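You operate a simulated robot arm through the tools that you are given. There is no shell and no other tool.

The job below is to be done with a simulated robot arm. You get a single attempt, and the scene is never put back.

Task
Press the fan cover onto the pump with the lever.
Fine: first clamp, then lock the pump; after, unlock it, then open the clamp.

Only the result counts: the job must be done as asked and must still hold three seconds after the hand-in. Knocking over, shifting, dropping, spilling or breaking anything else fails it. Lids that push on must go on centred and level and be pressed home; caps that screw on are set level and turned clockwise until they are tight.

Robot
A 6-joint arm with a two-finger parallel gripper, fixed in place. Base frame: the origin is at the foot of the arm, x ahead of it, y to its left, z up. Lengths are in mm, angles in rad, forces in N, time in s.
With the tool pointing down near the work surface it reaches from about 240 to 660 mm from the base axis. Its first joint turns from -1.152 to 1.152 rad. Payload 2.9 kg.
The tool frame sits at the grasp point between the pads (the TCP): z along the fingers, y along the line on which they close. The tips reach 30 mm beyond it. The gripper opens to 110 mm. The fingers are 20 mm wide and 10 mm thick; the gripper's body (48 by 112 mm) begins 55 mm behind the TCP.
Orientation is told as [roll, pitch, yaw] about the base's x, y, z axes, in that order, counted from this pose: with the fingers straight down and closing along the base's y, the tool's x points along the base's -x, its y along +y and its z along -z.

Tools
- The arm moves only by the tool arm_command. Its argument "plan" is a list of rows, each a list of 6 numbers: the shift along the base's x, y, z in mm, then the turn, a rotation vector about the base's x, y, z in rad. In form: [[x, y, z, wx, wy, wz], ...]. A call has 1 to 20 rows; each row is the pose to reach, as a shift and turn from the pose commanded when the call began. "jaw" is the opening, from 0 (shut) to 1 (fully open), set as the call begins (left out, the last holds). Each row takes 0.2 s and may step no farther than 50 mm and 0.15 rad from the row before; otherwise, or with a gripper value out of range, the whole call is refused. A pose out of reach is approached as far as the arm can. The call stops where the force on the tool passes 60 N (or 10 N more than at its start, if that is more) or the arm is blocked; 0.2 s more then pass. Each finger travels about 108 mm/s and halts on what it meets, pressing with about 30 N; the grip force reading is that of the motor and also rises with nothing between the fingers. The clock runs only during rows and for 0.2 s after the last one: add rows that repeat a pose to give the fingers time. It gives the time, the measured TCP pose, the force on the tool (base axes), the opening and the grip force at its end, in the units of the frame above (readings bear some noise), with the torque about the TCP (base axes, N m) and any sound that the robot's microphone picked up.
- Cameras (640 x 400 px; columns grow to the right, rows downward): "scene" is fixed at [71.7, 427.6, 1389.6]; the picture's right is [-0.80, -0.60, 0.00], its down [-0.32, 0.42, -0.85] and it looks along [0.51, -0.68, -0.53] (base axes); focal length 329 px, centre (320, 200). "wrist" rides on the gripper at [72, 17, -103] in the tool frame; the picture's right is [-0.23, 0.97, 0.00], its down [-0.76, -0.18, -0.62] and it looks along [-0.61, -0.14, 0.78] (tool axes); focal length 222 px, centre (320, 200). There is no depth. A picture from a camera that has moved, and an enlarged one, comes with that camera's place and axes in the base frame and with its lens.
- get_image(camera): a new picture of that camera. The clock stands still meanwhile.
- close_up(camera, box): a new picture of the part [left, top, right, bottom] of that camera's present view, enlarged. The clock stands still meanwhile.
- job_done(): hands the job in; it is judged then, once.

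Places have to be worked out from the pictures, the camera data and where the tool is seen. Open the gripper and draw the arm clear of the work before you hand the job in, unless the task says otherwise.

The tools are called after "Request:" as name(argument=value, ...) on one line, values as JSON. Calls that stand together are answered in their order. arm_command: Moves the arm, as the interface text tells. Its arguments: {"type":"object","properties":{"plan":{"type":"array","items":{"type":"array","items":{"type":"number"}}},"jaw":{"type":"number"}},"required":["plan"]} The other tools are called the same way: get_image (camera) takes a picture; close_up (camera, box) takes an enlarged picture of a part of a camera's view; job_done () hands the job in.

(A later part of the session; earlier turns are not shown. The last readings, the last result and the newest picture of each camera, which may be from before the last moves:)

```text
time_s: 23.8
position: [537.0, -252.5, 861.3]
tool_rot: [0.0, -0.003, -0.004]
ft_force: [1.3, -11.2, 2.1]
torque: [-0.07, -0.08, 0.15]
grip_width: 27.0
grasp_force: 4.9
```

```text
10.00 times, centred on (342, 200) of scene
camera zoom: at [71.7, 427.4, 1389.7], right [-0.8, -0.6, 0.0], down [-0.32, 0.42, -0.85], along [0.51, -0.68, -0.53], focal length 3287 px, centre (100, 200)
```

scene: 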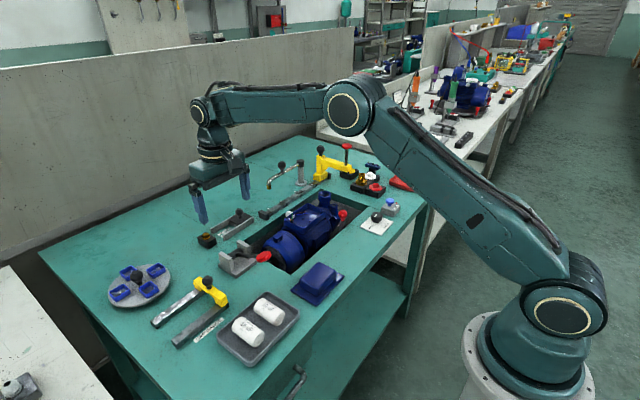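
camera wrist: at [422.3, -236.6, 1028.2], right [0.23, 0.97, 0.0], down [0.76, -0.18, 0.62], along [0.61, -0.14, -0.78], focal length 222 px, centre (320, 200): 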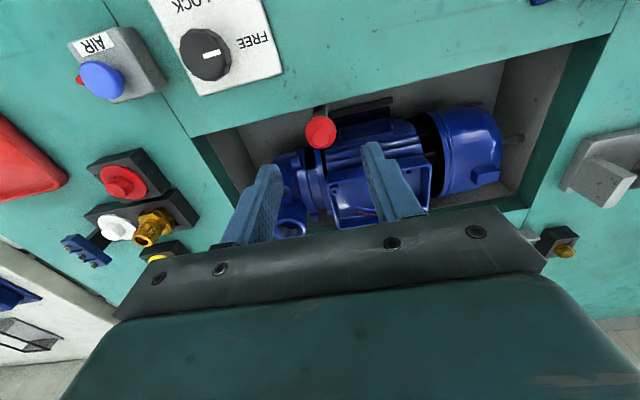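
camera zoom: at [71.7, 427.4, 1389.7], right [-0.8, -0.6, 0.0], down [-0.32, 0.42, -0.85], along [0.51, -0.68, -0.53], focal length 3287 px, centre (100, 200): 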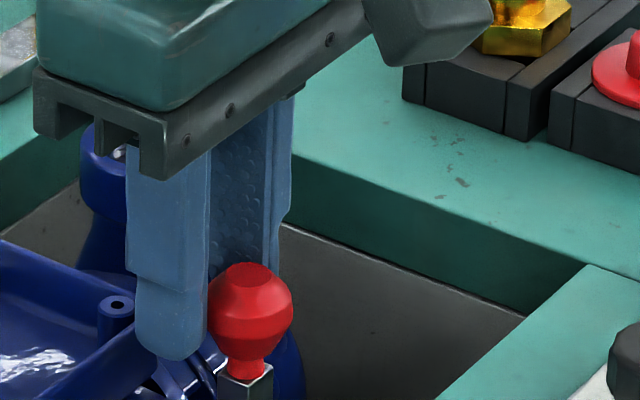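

At knob x≈527 the lever hit firm resistance (−30 N) and my pads slipped off toward +x; the lever looks unmoved. I'll open, rise clear and inspect the clamp jaw against the pump foot.

Request:
arm_command(plan=[[0, 0, 0, 0, 0, 0], [0, 0, 0, 0, 0, 0], [0, 0, 20, 0, 0, 0], [0, 0, 50, 0, 0, 0], [20, 40, 70, 0, 0, 0], [20, 80, 70, 0, 0, 0], [20, 80, 70, 0, 0, 0]], jaw=0.5)

Request:
get_image(camera="wrist")

Request:
close_up(camera="wrist", box=[160, 10, 384, 150])

Request:
close_up(camera="wrist", box=[220, 20, 316, 80])

Request:
close_up(camera="scene", box=[310, 180, 374, 220])

```text
time_s: 25.4
position: [558.4, -171.4, 929.3]
tool_rot: [0.0, 0.0, -0.007]
ft_force: [0.2, 0.3, 0.3]
torque: [0.0, 0.0, -0.03]
grip_width: 54.9
grasp_force: 0.0
```

```text
taken
camera wrist: at [484.2, -154.4, 1032.9], right [0.23, 0.97, 0.0], down [0.76, -0.18, 0.62], along [0.61, -0.14, -0.78], focal length 222 px, centre (320, 200)
```

wrist: 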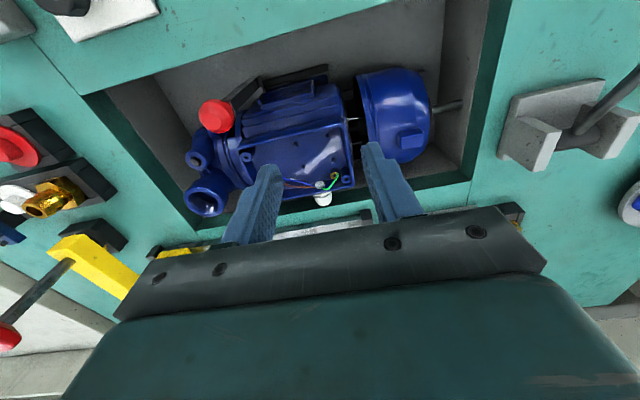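

```text
2.86 times, centred on (272, 80) of wrist
camera zoom: at [484.2, -154.4, 1032.9], right [0.23, 0.97, 0.0], down [0.76, -0.18, 0.62], along [0.61, -0.14, -0.78], focal length 635 px, centre (457, 543)
```

zoom: 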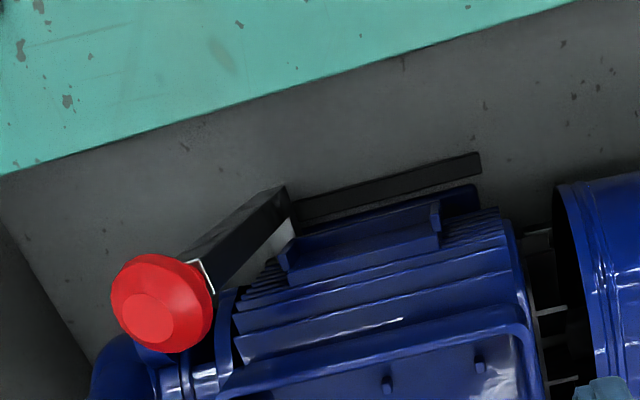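

```text
6.67 times, centred on (268, 50) of wrist
camera zoom: at [484.2, -154.4, 1032.9], right [0.23, 0.97, 0.0], down [0.76, -0.18, 0.62], along [0.61, -0.14, -0.78], focal length 1481 px, centre (667, 1200)
```

zoom: 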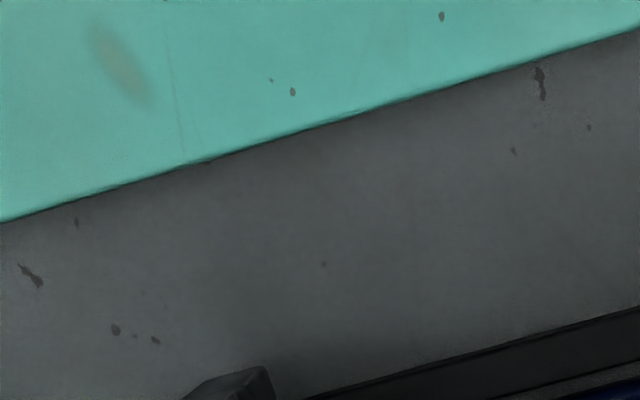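

```text
10.00 times, centred on (342, 200) of scene
camera zoom: at [71.7, 427.6, 1389.6], right [-0.8, -0.6, 0.0], down [-0.32, 0.42, -0.85], along [0.51, -0.68, -0.53], focal length 3287 px, centre (100, 200)
```

zoom: 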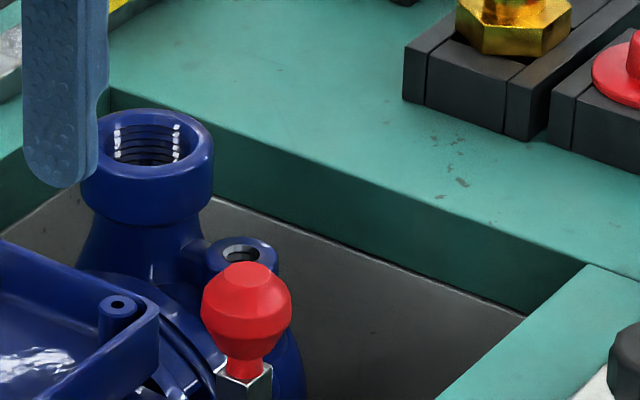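

The clamp is a slide: lever and block moved +30 mm in x as a unit, and the block now sits over the pump's foot, at its end stop. Next I'll get a close overhead view of the FREE/LOCK knob.

Request:
arm_command(plan=[[-14, -26, 5, 0, 0, 0], [-28, -52, 5, 0, 0, 0], [-42, -78, 5, 0, 0, 0], [-56, -104, 5, 0, 0, 0], [-70, -130, 0, 0, 0, 0], [-84, -156, -20, 0, 0, 0], [-84, -156, -35, 0, 0, 0], [-84, -156, -35, 0, 0, 0]])

Request:
get_image(camera="wrist")

Request:
close_up(camera="wrist", box=[208, 0, 432, 140])

Request:
close_up(camera="scene", box=[350, 195, 414, 235])

```text
time_s: 27.2
position: [473.8, -328.3, 895.5]
tool_rot: [0.0, 0.001, -0.004]
ft_force: [-0.7, 0.4, -1.0]
torque: [-0.03, -0.01, 0.01]
grip_width: 55.0
grasp_force: 0.0
```

```text
taken
camera wrist: at [399.9, -311.1, 999.4], right [0.23, 0.97, 0.0], down [0.76, -0.18, 0.62], along [0.61, -0.14, -0.78], focal length 222 px, centre (320, 200)
```

wrist: 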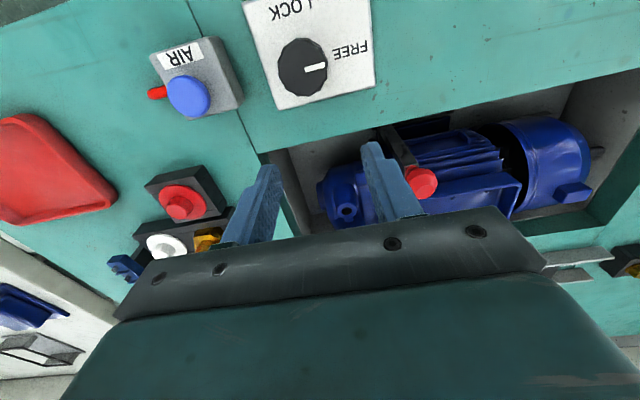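

```text
2.86 times, centred on (320, 70) of wrist
camera zoom: at [399.9, -311.1, 999.4], right [0.23, 0.97, 0.0], down [0.76, -0.18, 0.62], along [0.61, -0.14, -0.78], focal length 635 px, centre (320, 571)
```

zoom: 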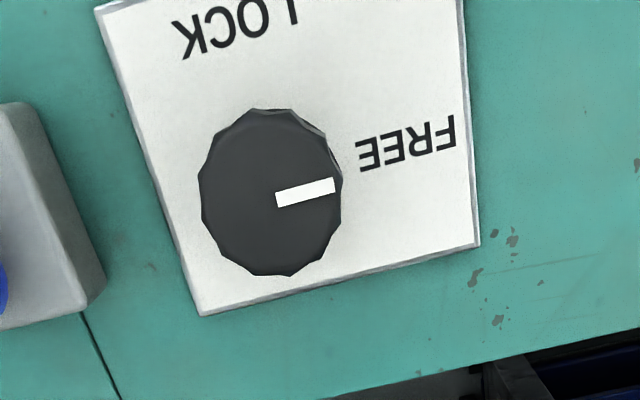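

```text
10.00 times, centred on (382, 215) of scene
camera zoom: at [71.7, 427.6, 1389.6], right [-0.8, -0.6, 0.0], down [-0.32, 0.42, -0.85], along [0.51, -0.68, -0.53], focal length 3287 px, centre (-300, 50)
```

zoom: 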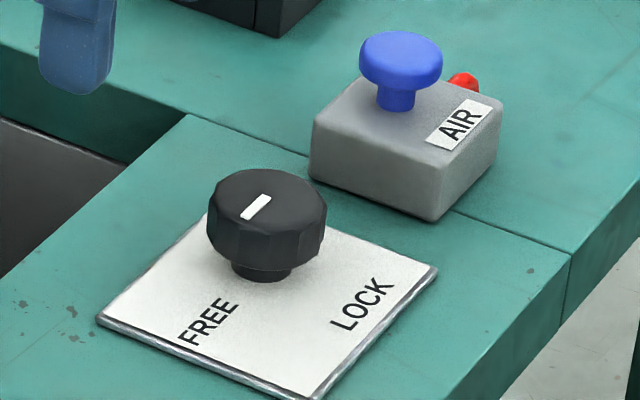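

The knob is a ~36 mm disc centred near (421.5,-328), top at z≈826 (table ≈804), with its pointer at FREE (+y) and LOCK at −x, so it needs +90° about z. I'll move above it with yaw −0.7 as a starting angle.

Request:
arm_command(plan=[[-11, 0, 0, 0, 0, -0.14], [-22, 0, 0, 0, 0, -0.28], [-33, 0, 0, 0, 0, -0.42], [-44, 0, 0, 0, 0, -0.56], [-52.5, 0, 0, 0, 0, -0.7], [-52.5, 0, 0, 0, 0, -0.7]])

Request:
get_image(camera="wrist")

Request:
close_up(camera="scene", box=[340, 170, 420, 220])

```text
time_s: 28.6
position: [419.9, -328.1, 895.8]
tool_rot: [0.0, 0.001, -0.707]
ft_force: [-0.8, 0.6, -0.3]
torque: [-0.03, -0.01, 0.0]
grip_width: 55.1
grasp_force: 0.0
```

```text
taken
camera wrist: at [376.0, -268.6, 999.4], right [0.81, 0.59, 0.0], down [0.46, -0.63, 0.62], along [0.37, -0.5, -0.78], focal length 222 px, centre (320, 200)
```

wrist: 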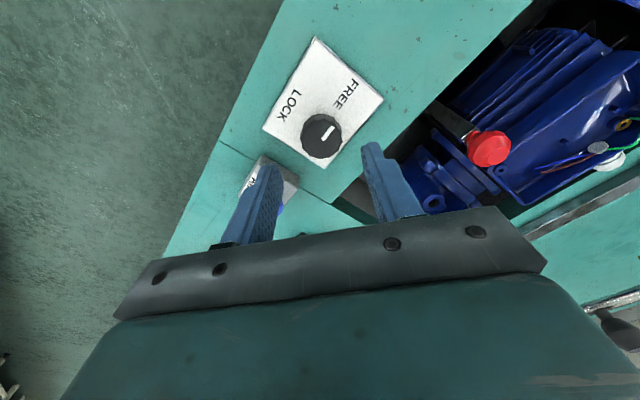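

```text
8.00 times, centred on (380, 195) of scene
camera zoom: at [71.7, 427.6, 1389.6], right [-0.8, -0.6, 0.0], down [-0.32, 0.42, -0.85], along [0.51, -0.68, -0.53], focal length 2630 px, centre (-160, 240)
```

zoom: 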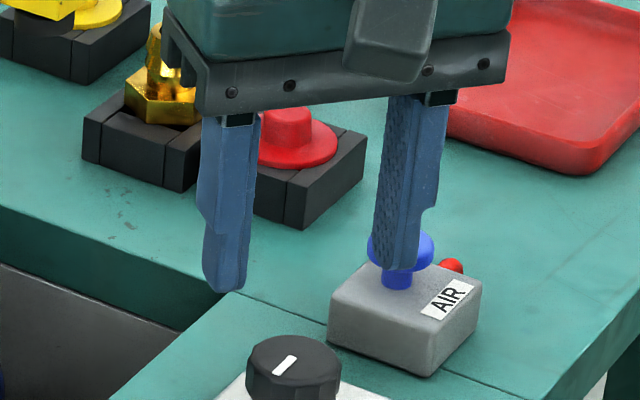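

The knob projects to about (420,-327), matching the TCP, and the AIR box is clear of the finger path. I'll descend to put the tips around the knob skirt.

Request:
arm_command(plan=[[0, 0.5, -25, 0, 0, 0], [0, 0.5, -42, 0, 0, 0], [0, 0.5, -52, 0, 0, 0], [0, 0.5, -52, 0, 0, 0]])

Request:
close_up(camera="wrist", box=[200, 60, 440, 210])

Request:
close_up(camera="scene", box=[346, 190, 410, 230])

```text
time_s: 29.6
position: [420.9, -328.6, 844.1]
tool_rot: [0.0, 0.0, -0.705]
ft_force: [0.3, 0.0, 0.5]
torque: [0.0, -0.02, 0.0]
grip_width: 55.0
grasp_force: 0.1
```

```text
2.67 times, centred on (320, 135) of wrist
camera zoom: at [376.2, -268.0, 946.8], right [0.8, 0.59, 0.0], down [0.46, -0.63, 0.62], along [0.37, -0.5, -0.78], focal length 592 px, centre (320, 373)
```

zoom: 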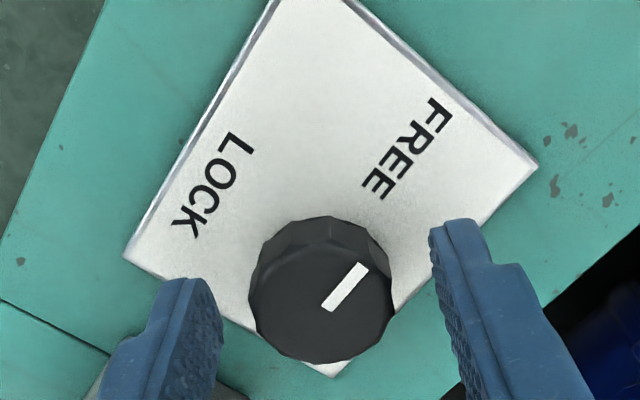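

```text
10.00 times, centred on (378, 210) of scene
camera zoom: at [71.7, 427.6, 1389.6], right [-0.8, -0.6, 0.0], down [-0.32, 0.42, -0.85], along [0.51, -0.68, -0.53], focal length 3287 px, centre (-260, 100)
```

zoom: 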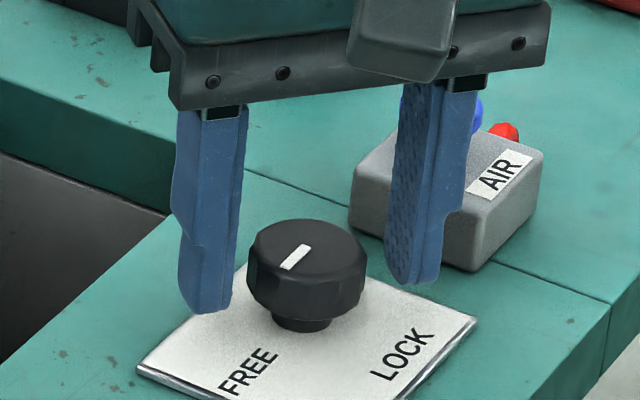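

The fingertips straddle the knob just above the plate, nicely centred. I'll close on it.

Request:
arm_command(plan=[[0, 0, 0, 0, 0, 0], [0, 0, 0, 0, 0, 0], [0, 0, 0, 0, 0, 0]], jaw=0.0)

Request:
close_up(camera="scene", box=[346, 190, 410, 230])

```text
time_s: 30.4
position: [421.3, -328.2, 843.5]
tool_rot: [0.0, -0.001, -0.705]
ft_force: [2.0, 0.0, -3.3]
torque: [-0.01, -0.12, 0.02]
grip_width: 33.4
grasp_force: 45.2
```

```text
10.00 times, centred on (378, 210) of scene
camera zoom: at [71.8, 427.6, 1389.6], right [-0.8, -0.6, 0.0], down [-0.32, 0.42, -0.85], along [0.51, -0.68, -0.53], focal length 3287 px, centre (-260, 100)
```

zoom: 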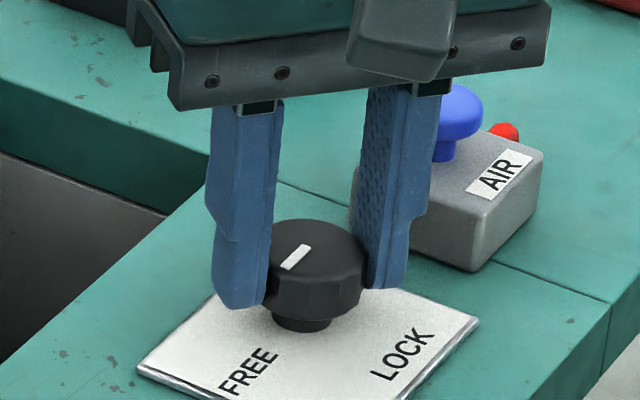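

Gripped cleanly at 33.4 mm with small forces. I'll turn +z in small steps toward LOCK.

Request:
arm_command(plan=[[0, 0, 0, 0, 0, 0.1], [0, 0, 0, 0, 0, 0.2], [0, 0, 0, 0, 0, 0.3], [0, 0, 0, 0, 0, 0.3]])

Request:
close_up(camera="scene", box=[346, 190, 410, 230])

Request:
close_up(camera="wrist", box=[200, 60, 440, 210])

```text
time_s: 31.4
position: [421.0, -327.2, 843.6]
tool_rot: [0.001, 0.0, -0.403]
ft_force: [6.5, 1.0, -10.8]
torque: [-0.02, -0.23, 0.03]
grip_width: 33.3
grasp_force: 44.1
```

```text
10.00 times, centred on (378, 210) of scene
camera zoom: at [72.0, 427.5, 1389.6], right [-0.8, -0.6, 0.0], down [-0.32, 0.42, -0.85], along [0.51, -0.68, -0.53], focal length 3287 px, centre (-260, 100)
```

zoom: 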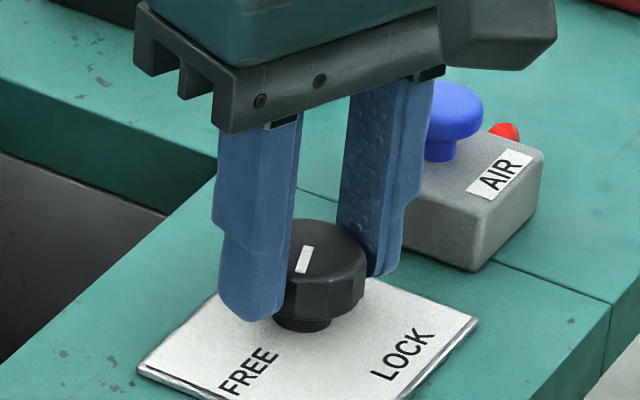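

```text
2.67 times, centred on (320, 135) of wrist
camera zoom: at [360.4, -283.9, 946.9], right [0.59, 0.81, 0.0], down [0.63, -0.46, 0.62], along [0.5, -0.37, -0.78], focal length 592 px, centre (320, 373)
```

zoom: 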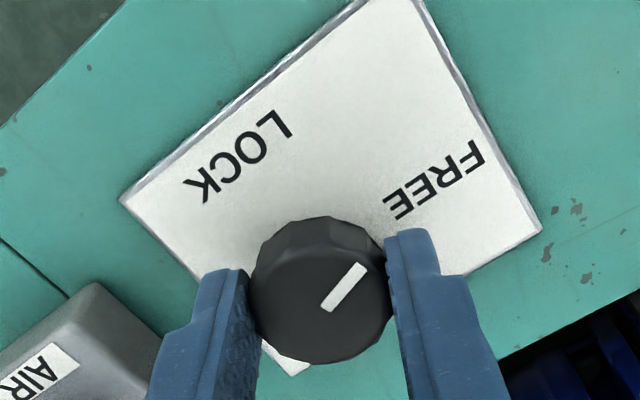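

The knob turns freely with the gripper. I'll continue toward 90° total, stopping short to check.

Request:
arm_command(plan=[[0, 0, 0, 0, 0, 0.13], [0, 0, 0, 0, 0, 0.26], [0, 0, 0, 0, 0, 0.39], [0, 0, 0, 0, 0, 0.52], [0, 0, 0, 0, 0, 0.65], [0, 0, 0, 0, 0, 0.78], [0, 0, 0, 0, 0, 0.91], [0, 0, 0, 0, 0, 1.04], [0, 0, 0, 0, 0, 1.04]])

Request:
close_up(camera="scene", box=[346, 190, 410, 230])

Request:
close_up(camera="wrist", box=[200, 60, 440, 210])

```text
time_s: 33.4
position: [421.0, -328.8, 842.8]
tool_rot: [-0.001, 0.0, 0.636]
ft_force: [11.4, -10.8, -24.1]
torque: [-0.25, -0.43, -0.02]
grip_width: 33.2
grasp_force: 45.1
```

```text
10.00 times, centred on (378, 210) of scene
camera zoom: at [72.3, 427.1, 1389.7], right [-0.8, -0.6, 0.0], down [-0.32, 0.42, -0.85], along [0.51, -0.68, -0.53], focal length 3287 px, centre (-260, 100)
```

zoom: 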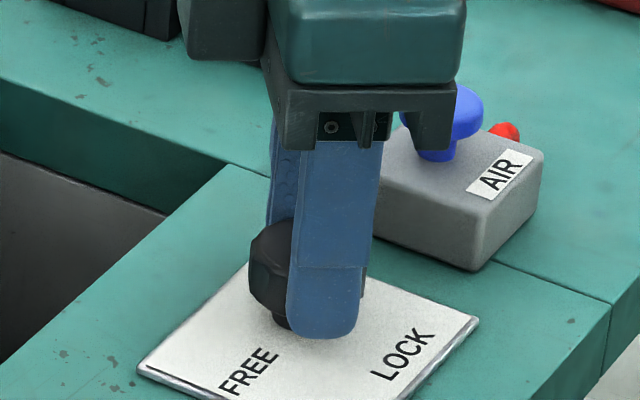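

```text
2.67 times, centred on (320, 135) of wrist
camera zoom: at [352.1, -358.1, 947.0], right [-0.4, 0.92, 0.0], down [0.72, 0.31, 0.62], along [0.57, 0.25, -0.78], focal length 592 px, centre (320, 373)
```

zoom: 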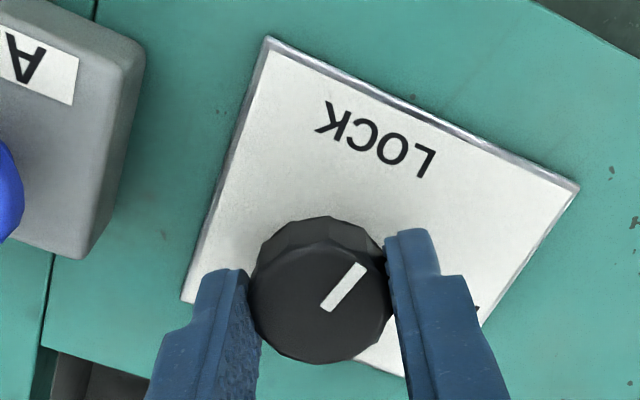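

Turned 1.34 rad so far; I'll turn the remaining ~0.23 rad with a 1 mm downward relief of the −24 N z-load, watching the torque.

Request:
arm_command(plan=[[0, 0, -1, 0, 0, 0.08], [0, 0, -1.5, 0, 0, 0.16], [0, 0, -1.5, 0, 0, 0.24], [0, 0, -1.5, 0, 0, 0.24]])

Request:
close_up(camera="wrist", box=[200, 60, 440, 210])

```text
time_s: 34.4
position: [421.3, -329.0, 843.2]
tool_rot: [-0.001, 0.0, 0.875]
ft_force: [6.1, -8.1, -0.2]
torque: [-0.15, -0.22, -0.71]
grip_width: 33.3
grasp_force: 45.5
```

```text
2.67 times, centred on (320, 135) of wrist
camera zoom: at [361.0, -373.4, 947.0], right [-0.6, 0.8, 0.0], down [0.62, 0.47, 0.62], along [0.5, 0.37, -0.78], focal length 592 px, centre (320, 373)
```

zoom: 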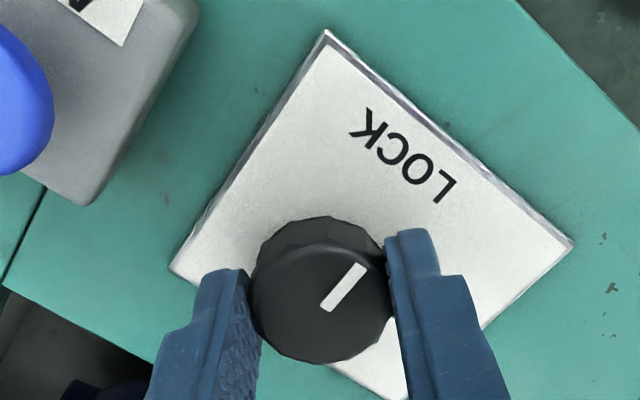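

The torque has risen to −0.71 N m right at 90° with the pointer at LOCK, so it's at its stop. I'll release, rise and check that the pointer stays at LOCK.

Request:
arm_command(plan=[[0, 0, 0, 0, 0, 0], [0, 0, 0, 0, 0, 0], [0, 0, 25, 0, 0, 0], [0, 0, 60, 0, 0, 0], [0, 0, 90, 0, 0, 0], [0, 0, 90, 0, 0, 0]], jaw=0.5)

Request:
get_image(camera="wrist")

Request:
close_up(camera="scene", box=[310, 180, 410, 243])

```text
time_s: 35.8
position: [420.9, -327.2, 933.0]
tool_rot: [0.001, 0.0, 0.875]
ft_force: [-0.1, 0.4, -0.6]
torque: [0.02, 0.02, -0.03]
grip_width: 54.8
grasp_force: 0.1
```

```text
taken
camera wrist: at [360.7, -372.6, 1036.5], right [-0.6, 0.8, 0.0], down [0.62, 0.47, 0.62], along [0.5, 0.38, -0.78], focal length 222 px, centre (320, 200)
```

wrist: 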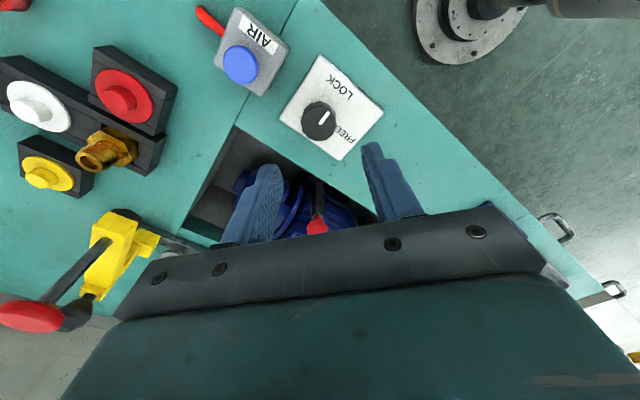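

```text
6.35 times, centred on (360, 212) of scene
camera zoom: at [71.7, 427.6, 1389.6], right [-0.8, -0.6, 0.0], down [-0.32, 0.42, -0.85], along [0.51, -0.68, -0.53], focal length 2087 px, centre (66, 127)
```

zoom: 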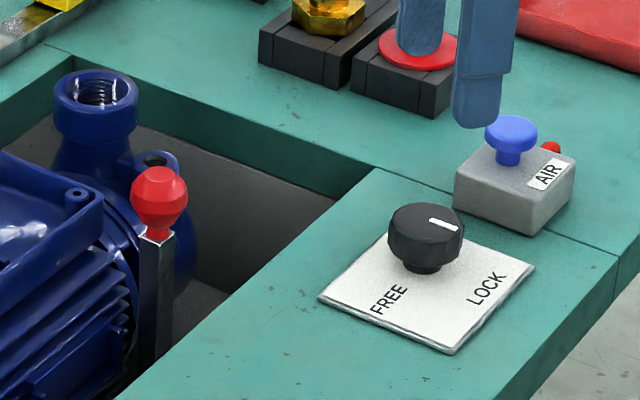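

The pointer holds at LOCK. Now I'll raise, turn the tool back to yaw 0, and fly to the press lever for a close look at its mechanism.

Request:
arm_command(plan=[[0, 0, 30, 0, 0, -0.1], [20, 40, 35, 0, 0, -0.2], [40, 80, 35, 0, 0, -0.3], [60, 120, 35, 0, 0, -0.4], [80, 160, 35, 0, 0, -0.5], [100, 200, 35, 0, 0, -0.6], [120, 240, 35, 0, 0, -0.7], [140, 280, 35, 0, 0, -0.8], [160, 320, 35, 0, 0, -0.875], [180, 340, 35, 0, 0, -0.875], [180, 340, 35, 0, 0, -0.875]])

Request:
get_image(camera="wrist")

Request:
close_up(camera="wrist", box=[200, 0, 440, 150])

Request:
close_up(camera="scene", box=[205, 205, 301, 265])

```text
time_s: 38.2
position: [601.5, 12.4, 968.7]
tool_rot: [0.0, 0.0, 0.001]
ft_force: [-0.2, -0.1, -0.6]
torque: [-0.01, 0.01, 0.0]
grip_width: 55.0
grasp_force: 0.0
```

```text
taken
camera wrist: at [528.2, 29.0, 1071.5], right [0.23, 0.97, 0.0], down [0.76, -0.18, 0.62], along [0.61, -0.14, -0.78], focal length 222 px, centre (320, 200)
```

wrist: 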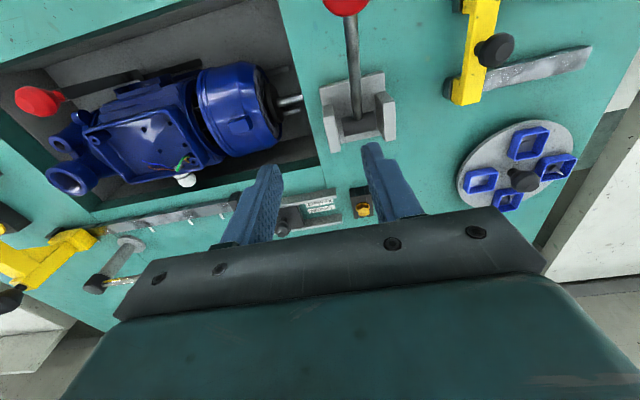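

```text
2.67 times, centred on (320, 75) of wrist
camera zoom: at [528.2, 29.0, 1071.5], right [0.23, 0.97, 0.0], down [0.76, -0.18, 0.62], along [0.61, -0.14, -0.78], focal length 592 px, centre (320, 533)
```

zoom: 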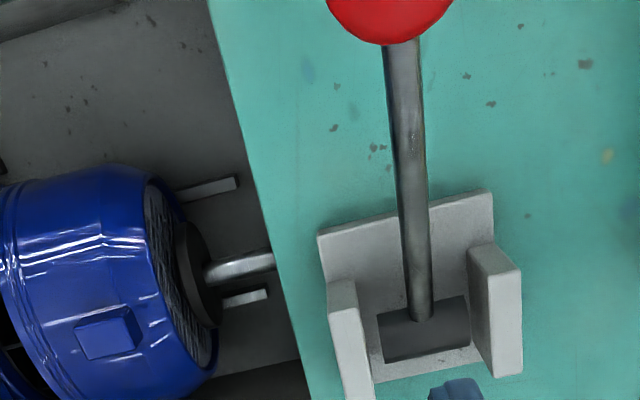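

```text
6.67 times, centred on (253, 235) of scene
camera zoom: at [71.7, 427.6, 1389.6], right [-0.8, -0.6, 0.0], down [-0.32, 0.42, -0.85], along [0.51, -0.68, -0.53], focal length 2191 px, centre (767, -33)
```

zoom: 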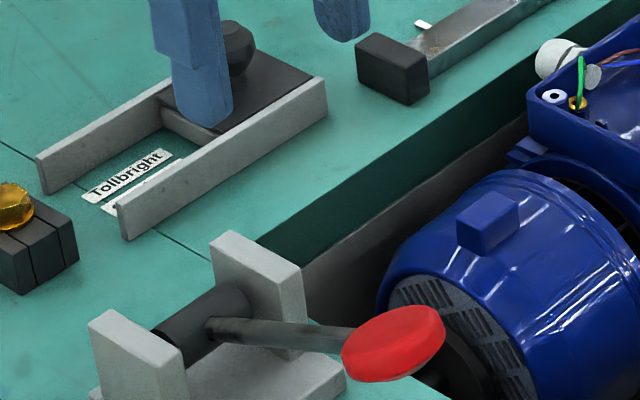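

The lever's hub axis runs along y near (618,50,834); the rod rises toward −x at about 25° to the red disc at roughly (519,48,881). I'll go above the rod at x≈550 with jaws straddling it, and check alignment.

Request:
arm_command(plan=[[-17, 13, 0, 0, 0, 0], [-34, 26, -5, 0, 0, 0], [-51, 38, -15, 0, 0, 0], [-51, 38, -30, 0, 0, 0], [-51, 38, -30, 0, 0, 0]])

Request:
get_image(camera="wrist")

Request:
close_up(camera="scene", box=[205, 185, 301, 245])

```text
time_s: 39.4
position: [550.3, 50.4, 936.0]
tool_rot: [0.0, -0.001, 0.001]
ft_force: [0.3, 0.1, 0.6]
torque: [0.01, 0.01, 0.0]
grip_width: 55.1
grasp_force: 0.0
```

```text
taken
camera wrist: at [477.0, 67.4, 1040.5], right [0.23, 0.97, 0.0], down [0.76, -0.18, 0.62], along [0.61, -0.14, -0.78], focal length 222 px, centre (320, 200)
```

wrist: 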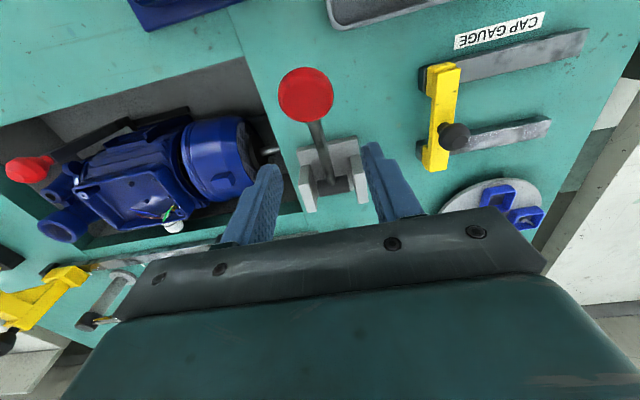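

```text
6.67 times, centred on (253, 215) of scene
camera zoom: at [71.7, 427.6, 1389.6], right [-0.8, -0.6, 0.0], down [-0.32, 0.42, -0.85], along [0.51, -0.68, -0.53], focal length 2191 px, centre (767, 100)
```

zoom: 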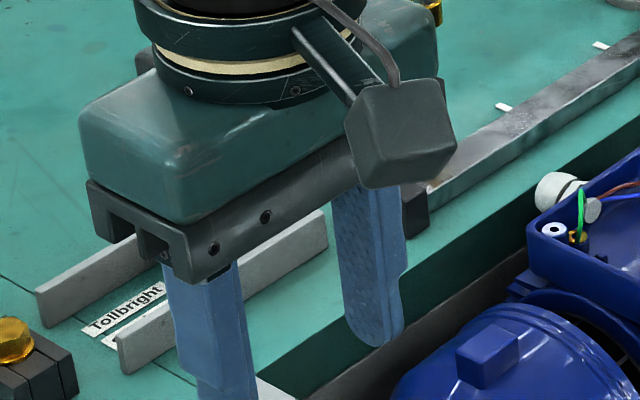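

The knob is at about (513,49,883) and the rod passes between my open fingers. I'll descend to straddle the rod at z≈866 and then close on it.

Request:
arm_command(plan=[[0, 0, -20, 0, 0, 0], [0, 0, -36, 0, 0, 0], [0, 0, -48, 0, 0, 0], [0, 0, -48, 0, 0, 0]])

Request:
close_up(camera="wrist", box=[200, 60, 440, 210])

Request:
close_up(camera="scene", box=[205, 205, 301, 265])

```text
time_s: 40.4
position: [550.3, 49.7, 889.9]
tool_rot: [0.0, 0.0, 0.0]
ft_force: [0.8, -0.3, -0.2]
torque: [-0.02, 0.02, 0.0]
grip_width: 55.1
grasp_force: 0.1
```

```text
2.67 times, centred on (320, 135) of wrist
camera zoom: at [476.7, 66.5, 993.1], right [0.23, 0.97, 0.0], down [0.76, -0.18, 0.62], along [0.61, -0.14, -0.78], focal length 592 px, centre (320, 373)
```

zoom: 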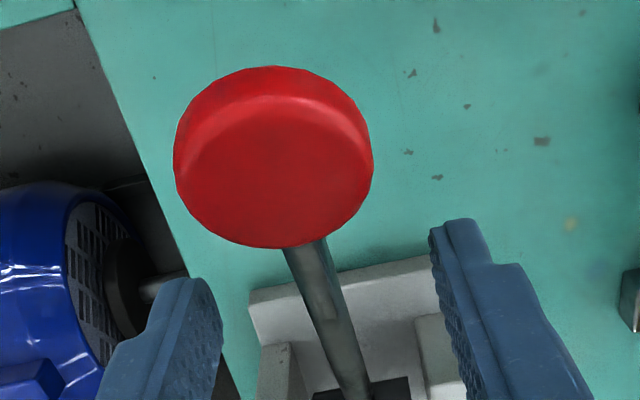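

```text
6.67 times, centred on (253, 235) of scene
camera zoom: at [71.7, 427.6, 1389.6], right [-0.8, -0.6, 0.0], down [-0.32, 0.42, -0.85], along [0.51, -0.68, -0.53], focal length 2191 px, centre (767, -33)
```

zoom: 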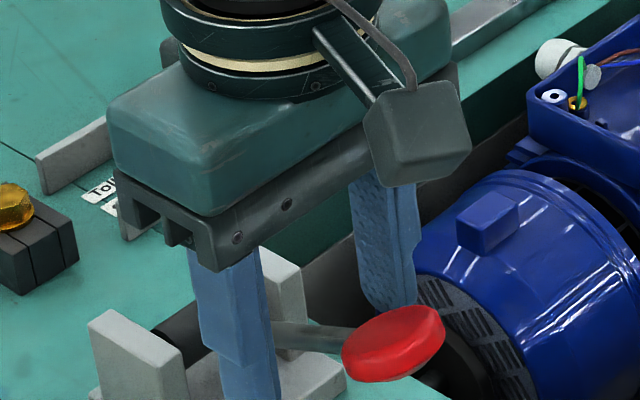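

The rod lies between the fingers. I'll lower 4 mm more and close on it.

Request:
arm_command(plan=[[0, 0, -4, 0, 0, 0], [0, 0, -4, 0, 0, 0]])

Request:
arm_command(plan=[[0, 0, 0, 0, 0, 0], [0, 0, 0, 0, 0, 0], [0, 0, 0, 0, 0, 0]], jaw=0.0)

Request:
close_up(camera="wrist", box=[200, 60, 440, 210])

Request:
close_up(camera="scene", box=[205, 205, 301, 265])

```text
time_s: 41.0
position: [548.3, 49.7, 883.6]
tool_rot: [0.0, -0.001, 0.001]
ft_force: [-0.4, 0.4, 0.6]
torque: [0.02, 0.01, -0.01]
grip_width: 54.9
grasp_force: 0.2
```

```text
time_s: 41.8
position: [550.2, 49.7, 884.3]
tool_rot: [-0.001, 0.001, 0.0]
ft_force: [-0.6, 2.2, -1.7]
torque: [0.03, 0.06, 0.0]
grip_width: 9.0
grasp_force: 44.9
```

```text
2.67 times, centred on (320, 135) of wrist
camera zoom: at [476.5, 66.6, 989.1], right [0.23, 0.97, 0.0], down [0.76, -0.18, 0.62], along [0.61, -0.14, -0.78], focal length 592 px, centre (320, 373)
```

zoom: 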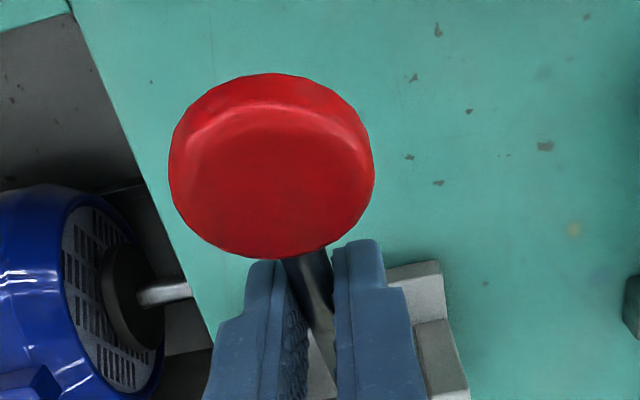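

```text
6.67 times, centred on (253, 235) of scene
camera zoom: at [71.8, 427.6, 1389.6], right [-0.8, -0.6, 0.0], down [-0.32, 0.42, -0.85], along [0.51, -0.68, -0.53], focal length 2191 px, centre (767, -33)
```

zoom: 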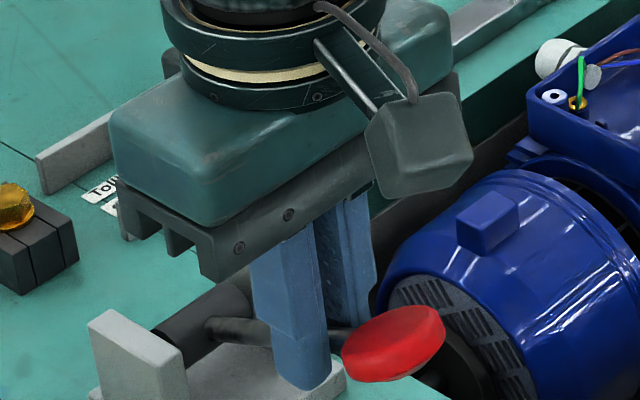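

Rod gripped at 9 mm. I'll nudge it down 2 mm and read the resistance.

Request:
arm_command(plan=[[0, 0, -2, 0, 0, 0], [0, 0, -2, 0, 0, 0]])

```text
time_s: 42.4
position: [550.7, 50.1, 884.3]
tool_rot: [0.001, -0.003, 0.0]
ft_force: [-10.8, 1.3, 19.1]
torque: [0.01, -0.8, 0.0]
grip_width: 9.4
grasp_force: 45.2
```

Down is stiff (+19 N for 2 mm). I'll return to neutral and nudge up along the tangent (+x, +z).

Request:
arm_command(plan=[[0, 0, 2, 0, 0, 0], [0, 0, 2, 0, 0, 0]])

Request:
arm_command(plan=[[0.5, 0, 1, 0, 0, 0], [1, 0, 2, 0, 0, 0], [1, 0, 2, 0, 0, 0]])

```text
time_s: 43.0
position: [550.2, 50.4, 885.8]
tool_rot: [0.001, -0.001, 0.0]
ft_force: [-3.1, 2.0, 8.5]
torque: [0.08, -0.37, 0.0]
grip_width: 9.4
grasp_force: 45.0
```

```text
time_s: 43.8
position: [550.3, 49.5, 885.4]
tool_rot: [0.001, 0.003, 0.001]
ft_force: [0.3, 3.7, -12.3]
torque: [0.06, 0.12, -0.03]
grip_width: 9.1
grasp_force: 45.1
```

Up is stiff as well (−12 N for 2 mm), so the lever doesn't yield about y to light loads. I'll return to neutral and test sideways, −y by 2 mm.

Request:
arm_command(plan=[[-1, 0, -1.5, 0, 0, 0], [-1, 0, -1.5, 0, 0, 0]])

Request:
arm_command(plan=[[0, -1, 0, 0, 0, 0], [0, -2, 0, 0, 0, 0], [0, -2, 0, 0, 0, 0]])

```text
time_s: 44.4
position: [549.8, 49.2, 885.4]
tool_rot: [0.0, 0.001, 0.0]
ft_force: [3.7, 2.3, -11.2]
torque: [0.04, 0.65, 0.04]
grip_width: 9.1
grasp_force: 45.0
```

```text
time_s: 45.2
position: [550.2, 49.7, 884.4]
tool_rot: [0.002, -0.001, 0.003]
ft_force: [4.1, 12.2, -15.3]
torque: [0.18, 0.48, -0.16]
grip_width: 9.2
grasp_force: 45.0
```

No direction yields to ~10–15 N, so the press needs more force. I'll recentre, then try a firmer downward push along the tangent (about 5 mm of command) while watching pose and force.

Request:
arm_command(plan=[[0, 1.5, -1, 0, 0, 0], [0, 1.5, -1.5, 0, 0, 0], [0, 1.5, -1.5, 0, 0, 0]])

Request:
arm_command(plan=[[-0.5, 0, -1, 0, 0, 0], [-1, 0, -2, 0, 0, 0], [-1.5, 0, -3, 0, 0, 0], [-1.5, 0, -3, 0, 0, 0]])

```text
time_s: 46.0
position: [549.5, 49.5, 886.2]
tool_rot: [0.0, 0.001, 0.0]
ft_force: [-12.1, 8.7, 9.1]
torque: [0.12, -0.06, -0.01]
grip_width: 9.1
grasp_force: 45.2
```

```text
time_s: 47.0
position: [550.0, 49.9, 882.0]
tool_rot: [-0.001, -0.004, -0.001]
ft_force: [-9.2, 6.7, 20.2]
torque: [0.13, -0.98, -0.03]
grip_width: 8.9
grasp_force: 45.1
```

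z dropped about 3 mm with ~20 N. I'll check in the pictures whether the lever itself moved or the pads slipped.

Request:
close_up(camera="wrist", box=[200, 60, 440, 210])

Request:
close_up(camera="scene", box=[205, 205, 301, 265])

```text
2.67 times, centred on (320, 135) of wrist
camera zoom: at [475.6, 66.7, 985.5], right [0.23, 0.97, 0.0], down [0.76, -0.18, 0.63], along [0.61, -0.14, -0.78], focal length 592 px, centre (320, 373)
```

zoom: 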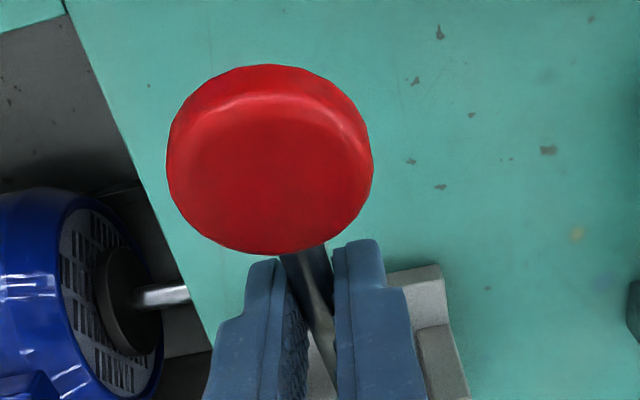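

```text
6.67 times, centred on (253, 235) of scene
camera zoom: at [71.1, 427.7, 1389.6], right [-0.8, -0.6, 0.0], down [-0.32, 0.42, -0.85], along [0.51, -0.68, -0.53], focal length 2191 px, centre (767, -33)
```

zoom: 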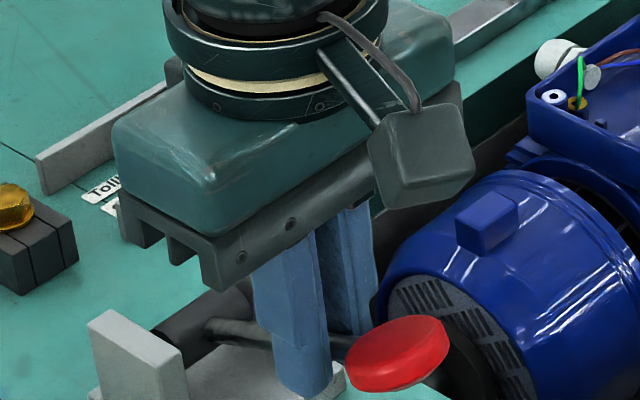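

The knob dropped ~4 mm in the scene view, so the lever presses downward against ~20 N. I'll continue down along the arc in small steps.

Request:
arm_command(plan=[[-0.5, 0, -1.4, 0, 0, 0], [-1, 0, -2.8, 0, 0, 0], [-1.6, 0, -4.2, 0, 0, 0], [-2.1, 0, -5.6, 0, 0, 0], [-2.1, 0, -5.6, 0, 0, 0]])

Request:
close_up(camera="wrist", box=[200, 60, 440, 210])

Request:
close_up(camera="scene", box=[205, 205, 301, 265])

```text
time_s: 48.2
position: [548.2, 49.2, 875.8]
tool_rot: [0.0, -0.005, 0.001]
ft_force: [7.4, 8.4, 16.1]
torque: [0.16, -1.36, -0.01]
grip_width: 9.2
grasp_force: 45.4
```

```text
2.67 times, centred on (320, 135) of wrist
camera zoom: at [473.9, 66.6, 979.6], right [0.23, 0.97, 0.0], down [0.76, -0.18, 0.63], along [0.61, -0.14, -0.78], focal length 592 px, centre (320, 373)
```

zoom: 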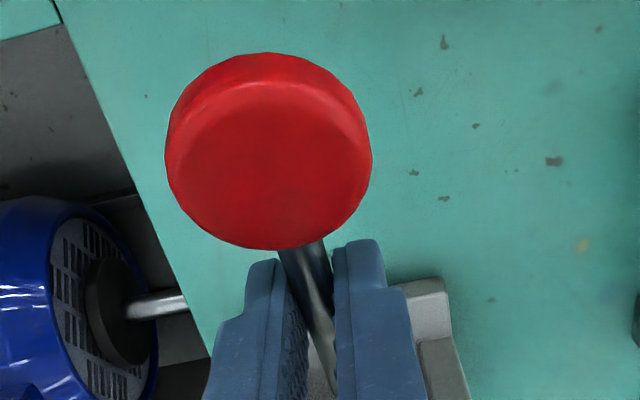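

```text
6.67 times, centred on (253, 235) of scene
camera zoom: at [71.6, 427.7, 1389.6], right [-0.8, -0.6, 0.0], down [-0.32, 0.42, -0.85], along [0.51, -0.68, -0.53], focal length 2191 px, centre (767, -33)
```

zoom: 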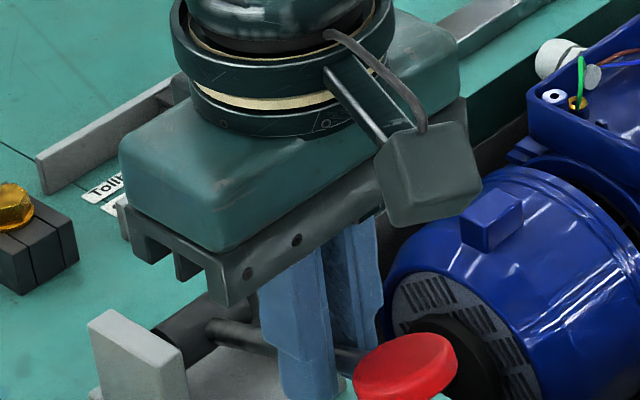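

The lever is coming down and the fan cover has started moving toward the motor (−y). I'll continue along the arc.

Request:
arm_command(plan=[[-0.4, 0, -1.5, 0, 0, 0], [-0.8, 0, -3, 0, 0, 0], [-1.2, 0, -4.5, 0, 0, 0], [-1.5, 0, -6, 0, 0, 0], [-1.5, 0, -6, 0, 0, 0]])

Request:
close_up(camera="wrist", box=[150, 60, 390, 210])

Request:
close_up(camera="scene", box=[215, 205, 311, 265])

```text
time_s: 49.4
position: [545.8, 50.1, 870.6]
tool_rot: [-0.001, -0.003, -0.001]
ft_force: [6.7, 8.0, 16.0]
torque: [0.13, -1.36, 0.0]
grip_width: 9.0
grasp_force: 44.9
```

```text
2.67 times, centred on (270, 135) of wrist
camera zoom: at [472.1, 66.6, 973.6], right [0.23, 0.97, 0.0], down [0.76, -0.18, 0.63], along [0.61, -0.14, -0.78], focal length 592 px, centre (453, 373)
```

zoom: 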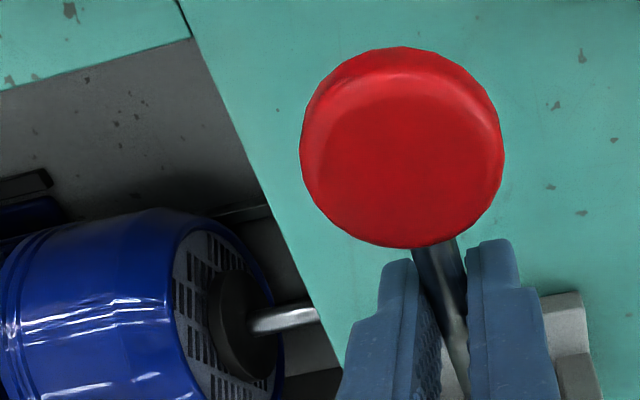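

```text
6.67 times, centred on (263, 235) of scene
camera zoom: at [71.6, 427.7, 1389.6], right [-0.8, -0.6, 0.0], down [-0.32, 0.42, -0.85], along [0.51, -0.68, -0.53], focal length 2191 px, centre (700, -33)
```

zoom: 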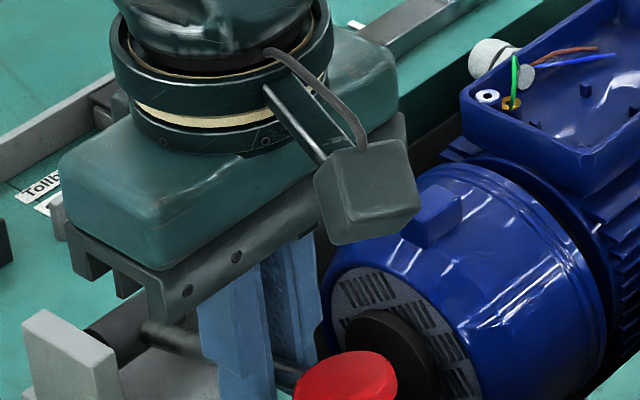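

The cover moves on steadily at constant ~16 N. Continuing down the arc.

Request:
arm_command(plan=[[-0.3, 0, -1.5, 0, 0, 0], [-0.6, 0, -3, 0, 0, 0], [-0.9, 0, -4.5, 0, 0, 0], [-1.1, 0, -6, 0, 0, 0], [-1.1, 0, -6, 0, 0, 0]])

Request:
close_up(camera="scene", box=[225, 205, 321, 265])

Request:
close_up(camera="wrist", box=[100, 60, 340, 210])

```text
time_s: 50.6
position: [543.8, 50.8, 864.6]
tool_rot: [-0.001, -0.003, 0.0]
ft_force: [5.0, 4.7, 16.4]
torque: [0.05, -1.33, 0.0]
grip_width: 9.2
grasp_force: 45.2
```

```text
6.67 times, centred on (273, 235) of scene
camera zoom: at [71.5, 427.7, 1389.6], right [-0.8, -0.6, 0.0], down [-0.32, 0.42, -0.85], along [0.51, -0.68, -0.53], focal length 2191 px, centre (633, -33)
```

zoom: 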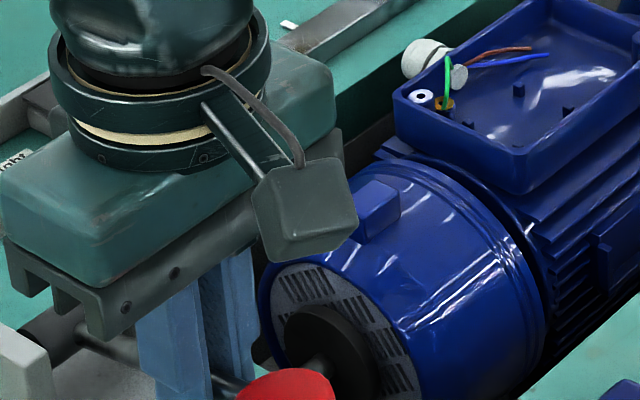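

```text
2.67 times, centred on (220, 135) of wrist
camera zoom: at [470.7, 66.7, 967.6], right [0.23, 0.97, 0.0], down [0.76, -0.18, 0.62], along [0.61, -0.14, -0.78], focal length 592 px, centre (587, 373)
```

zoom: 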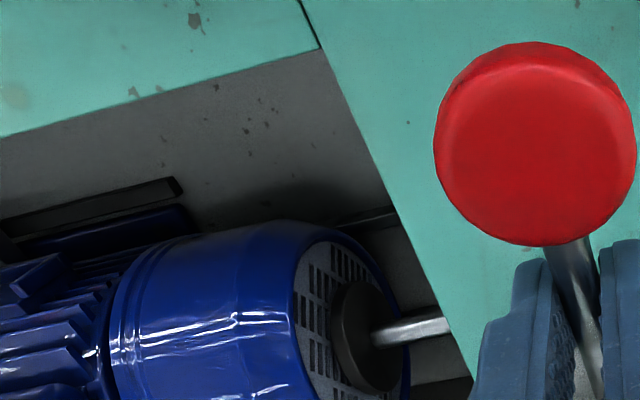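

The gap between cover and motor is nearly closed, still ~16 N. I'll continue in smaller steps and watch for the force rise that means it's home.

Request:
arm_command(plan=[[-0.1, 0, -1.5, 0, 0, 0], [-0.2, 0, -3, 0, 0, 0], [-0.2, 0, -4, 0, 0, 0], [-0.2, 0, -4, 0, 0, 0]])

Request:
close_up(camera="scene", box=[225, 205, 321, 265])

Request:
close_up(camera="wrist", box=[100, 60, 340, 210])

```text
time_s: 51.6
position: [543.3, 50.7, 859.1]
tool_rot: [0.0, 0.001, 0.001]
ft_force: [3.1, 7.6, 16.2]
torque: [0.08, -1.26, -0.07]
grip_width: 9.1
grasp_force: 44.9
```

```text
6.67 times, centred on (273, 235) of scene
camera zoom: at [71.5, 427.7, 1389.6], right [-0.8, -0.6, 0.0], down [-0.32, 0.42, -0.85], along [0.51, -0.68, -0.53], focal length 2191 px, centre (633, -33)
```

zoom: 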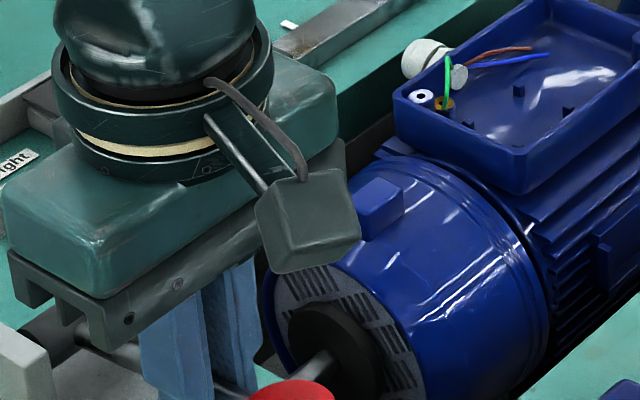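

```text
2.67 times, centred on (220, 135) of wrist
camera zoom: at [470.1, 66.6, 963.4], right [0.23, 0.97, 0.0], down [0.76, -0.18, 0.62], along [0.61, -0.14, -0.78], focal length 592 px, centre (587, 373)
```

zoom: 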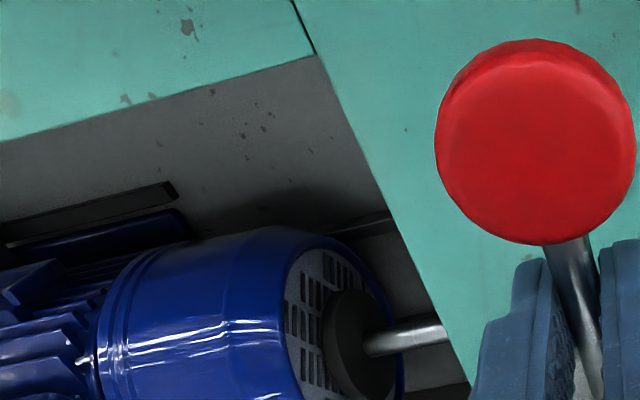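

Still moving at 16 N; the rod is nearly horizontal. Continuing in small steps.

Request:
arm_command(plan=[[0, 0, -1.5, 0, 0, 0], [0, 0, -3, 0, 0, 0], [0, 0, -4, 0, 0, 0], [0, 0, -4, 0, 0, 0]])

Request:
close_up(camera="scene", box=[225, 205, 321, 265])

Request:
close_up(camera="wrist", box=[100, 60, 340, 210])

```text
time_s: 52.6
position: [542.8, 51.4, 855.1]
tool_rot: [0.0, 0.002, 0.0]
ft_force: [-4.4, 7.7, 17.3]
torque: [0.09, -1.12, -0.02]
grip_width: 9.2
grasp_force: 44.2
```

```text
6.67 times, centred on (273, 235) of scene
camera zoom: at [71.3, 427.7, 1389.6], right [-0.8, -0.6, 0.0], down [-0.32, 0.42, -0.85], along [0.51, -0.68, -0.53], focal length 2191 px, centre (633, -33)
```

zoom: 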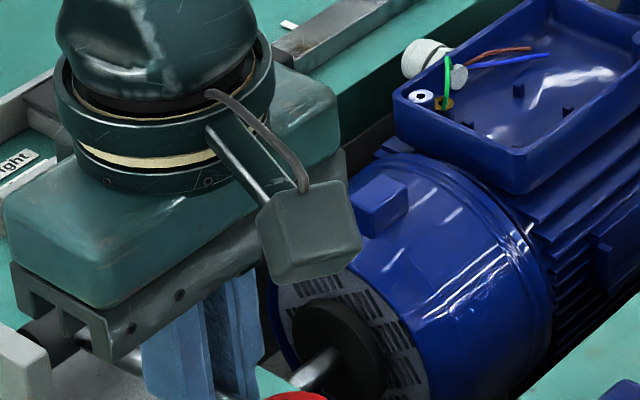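

```text
2.67 times, centred on (220, 135) of wrist
camera zoom: at [469.8, 66.7, 959.1], right [0.23, 0.97, 0.0], down [0.76, -0.18, 0.62], along [0.61, -0.14, -0.78], focal length 592 px, centre (587, 373)
```

zoom: 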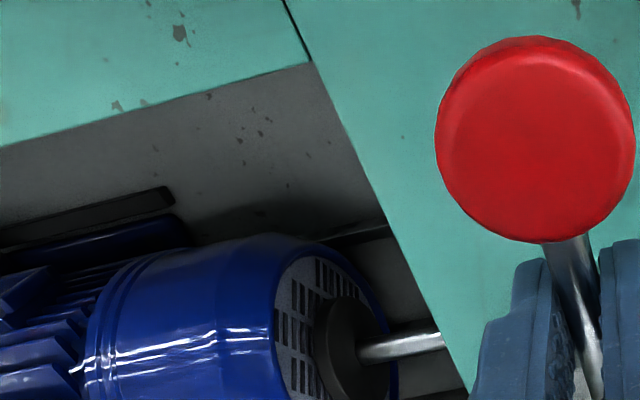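

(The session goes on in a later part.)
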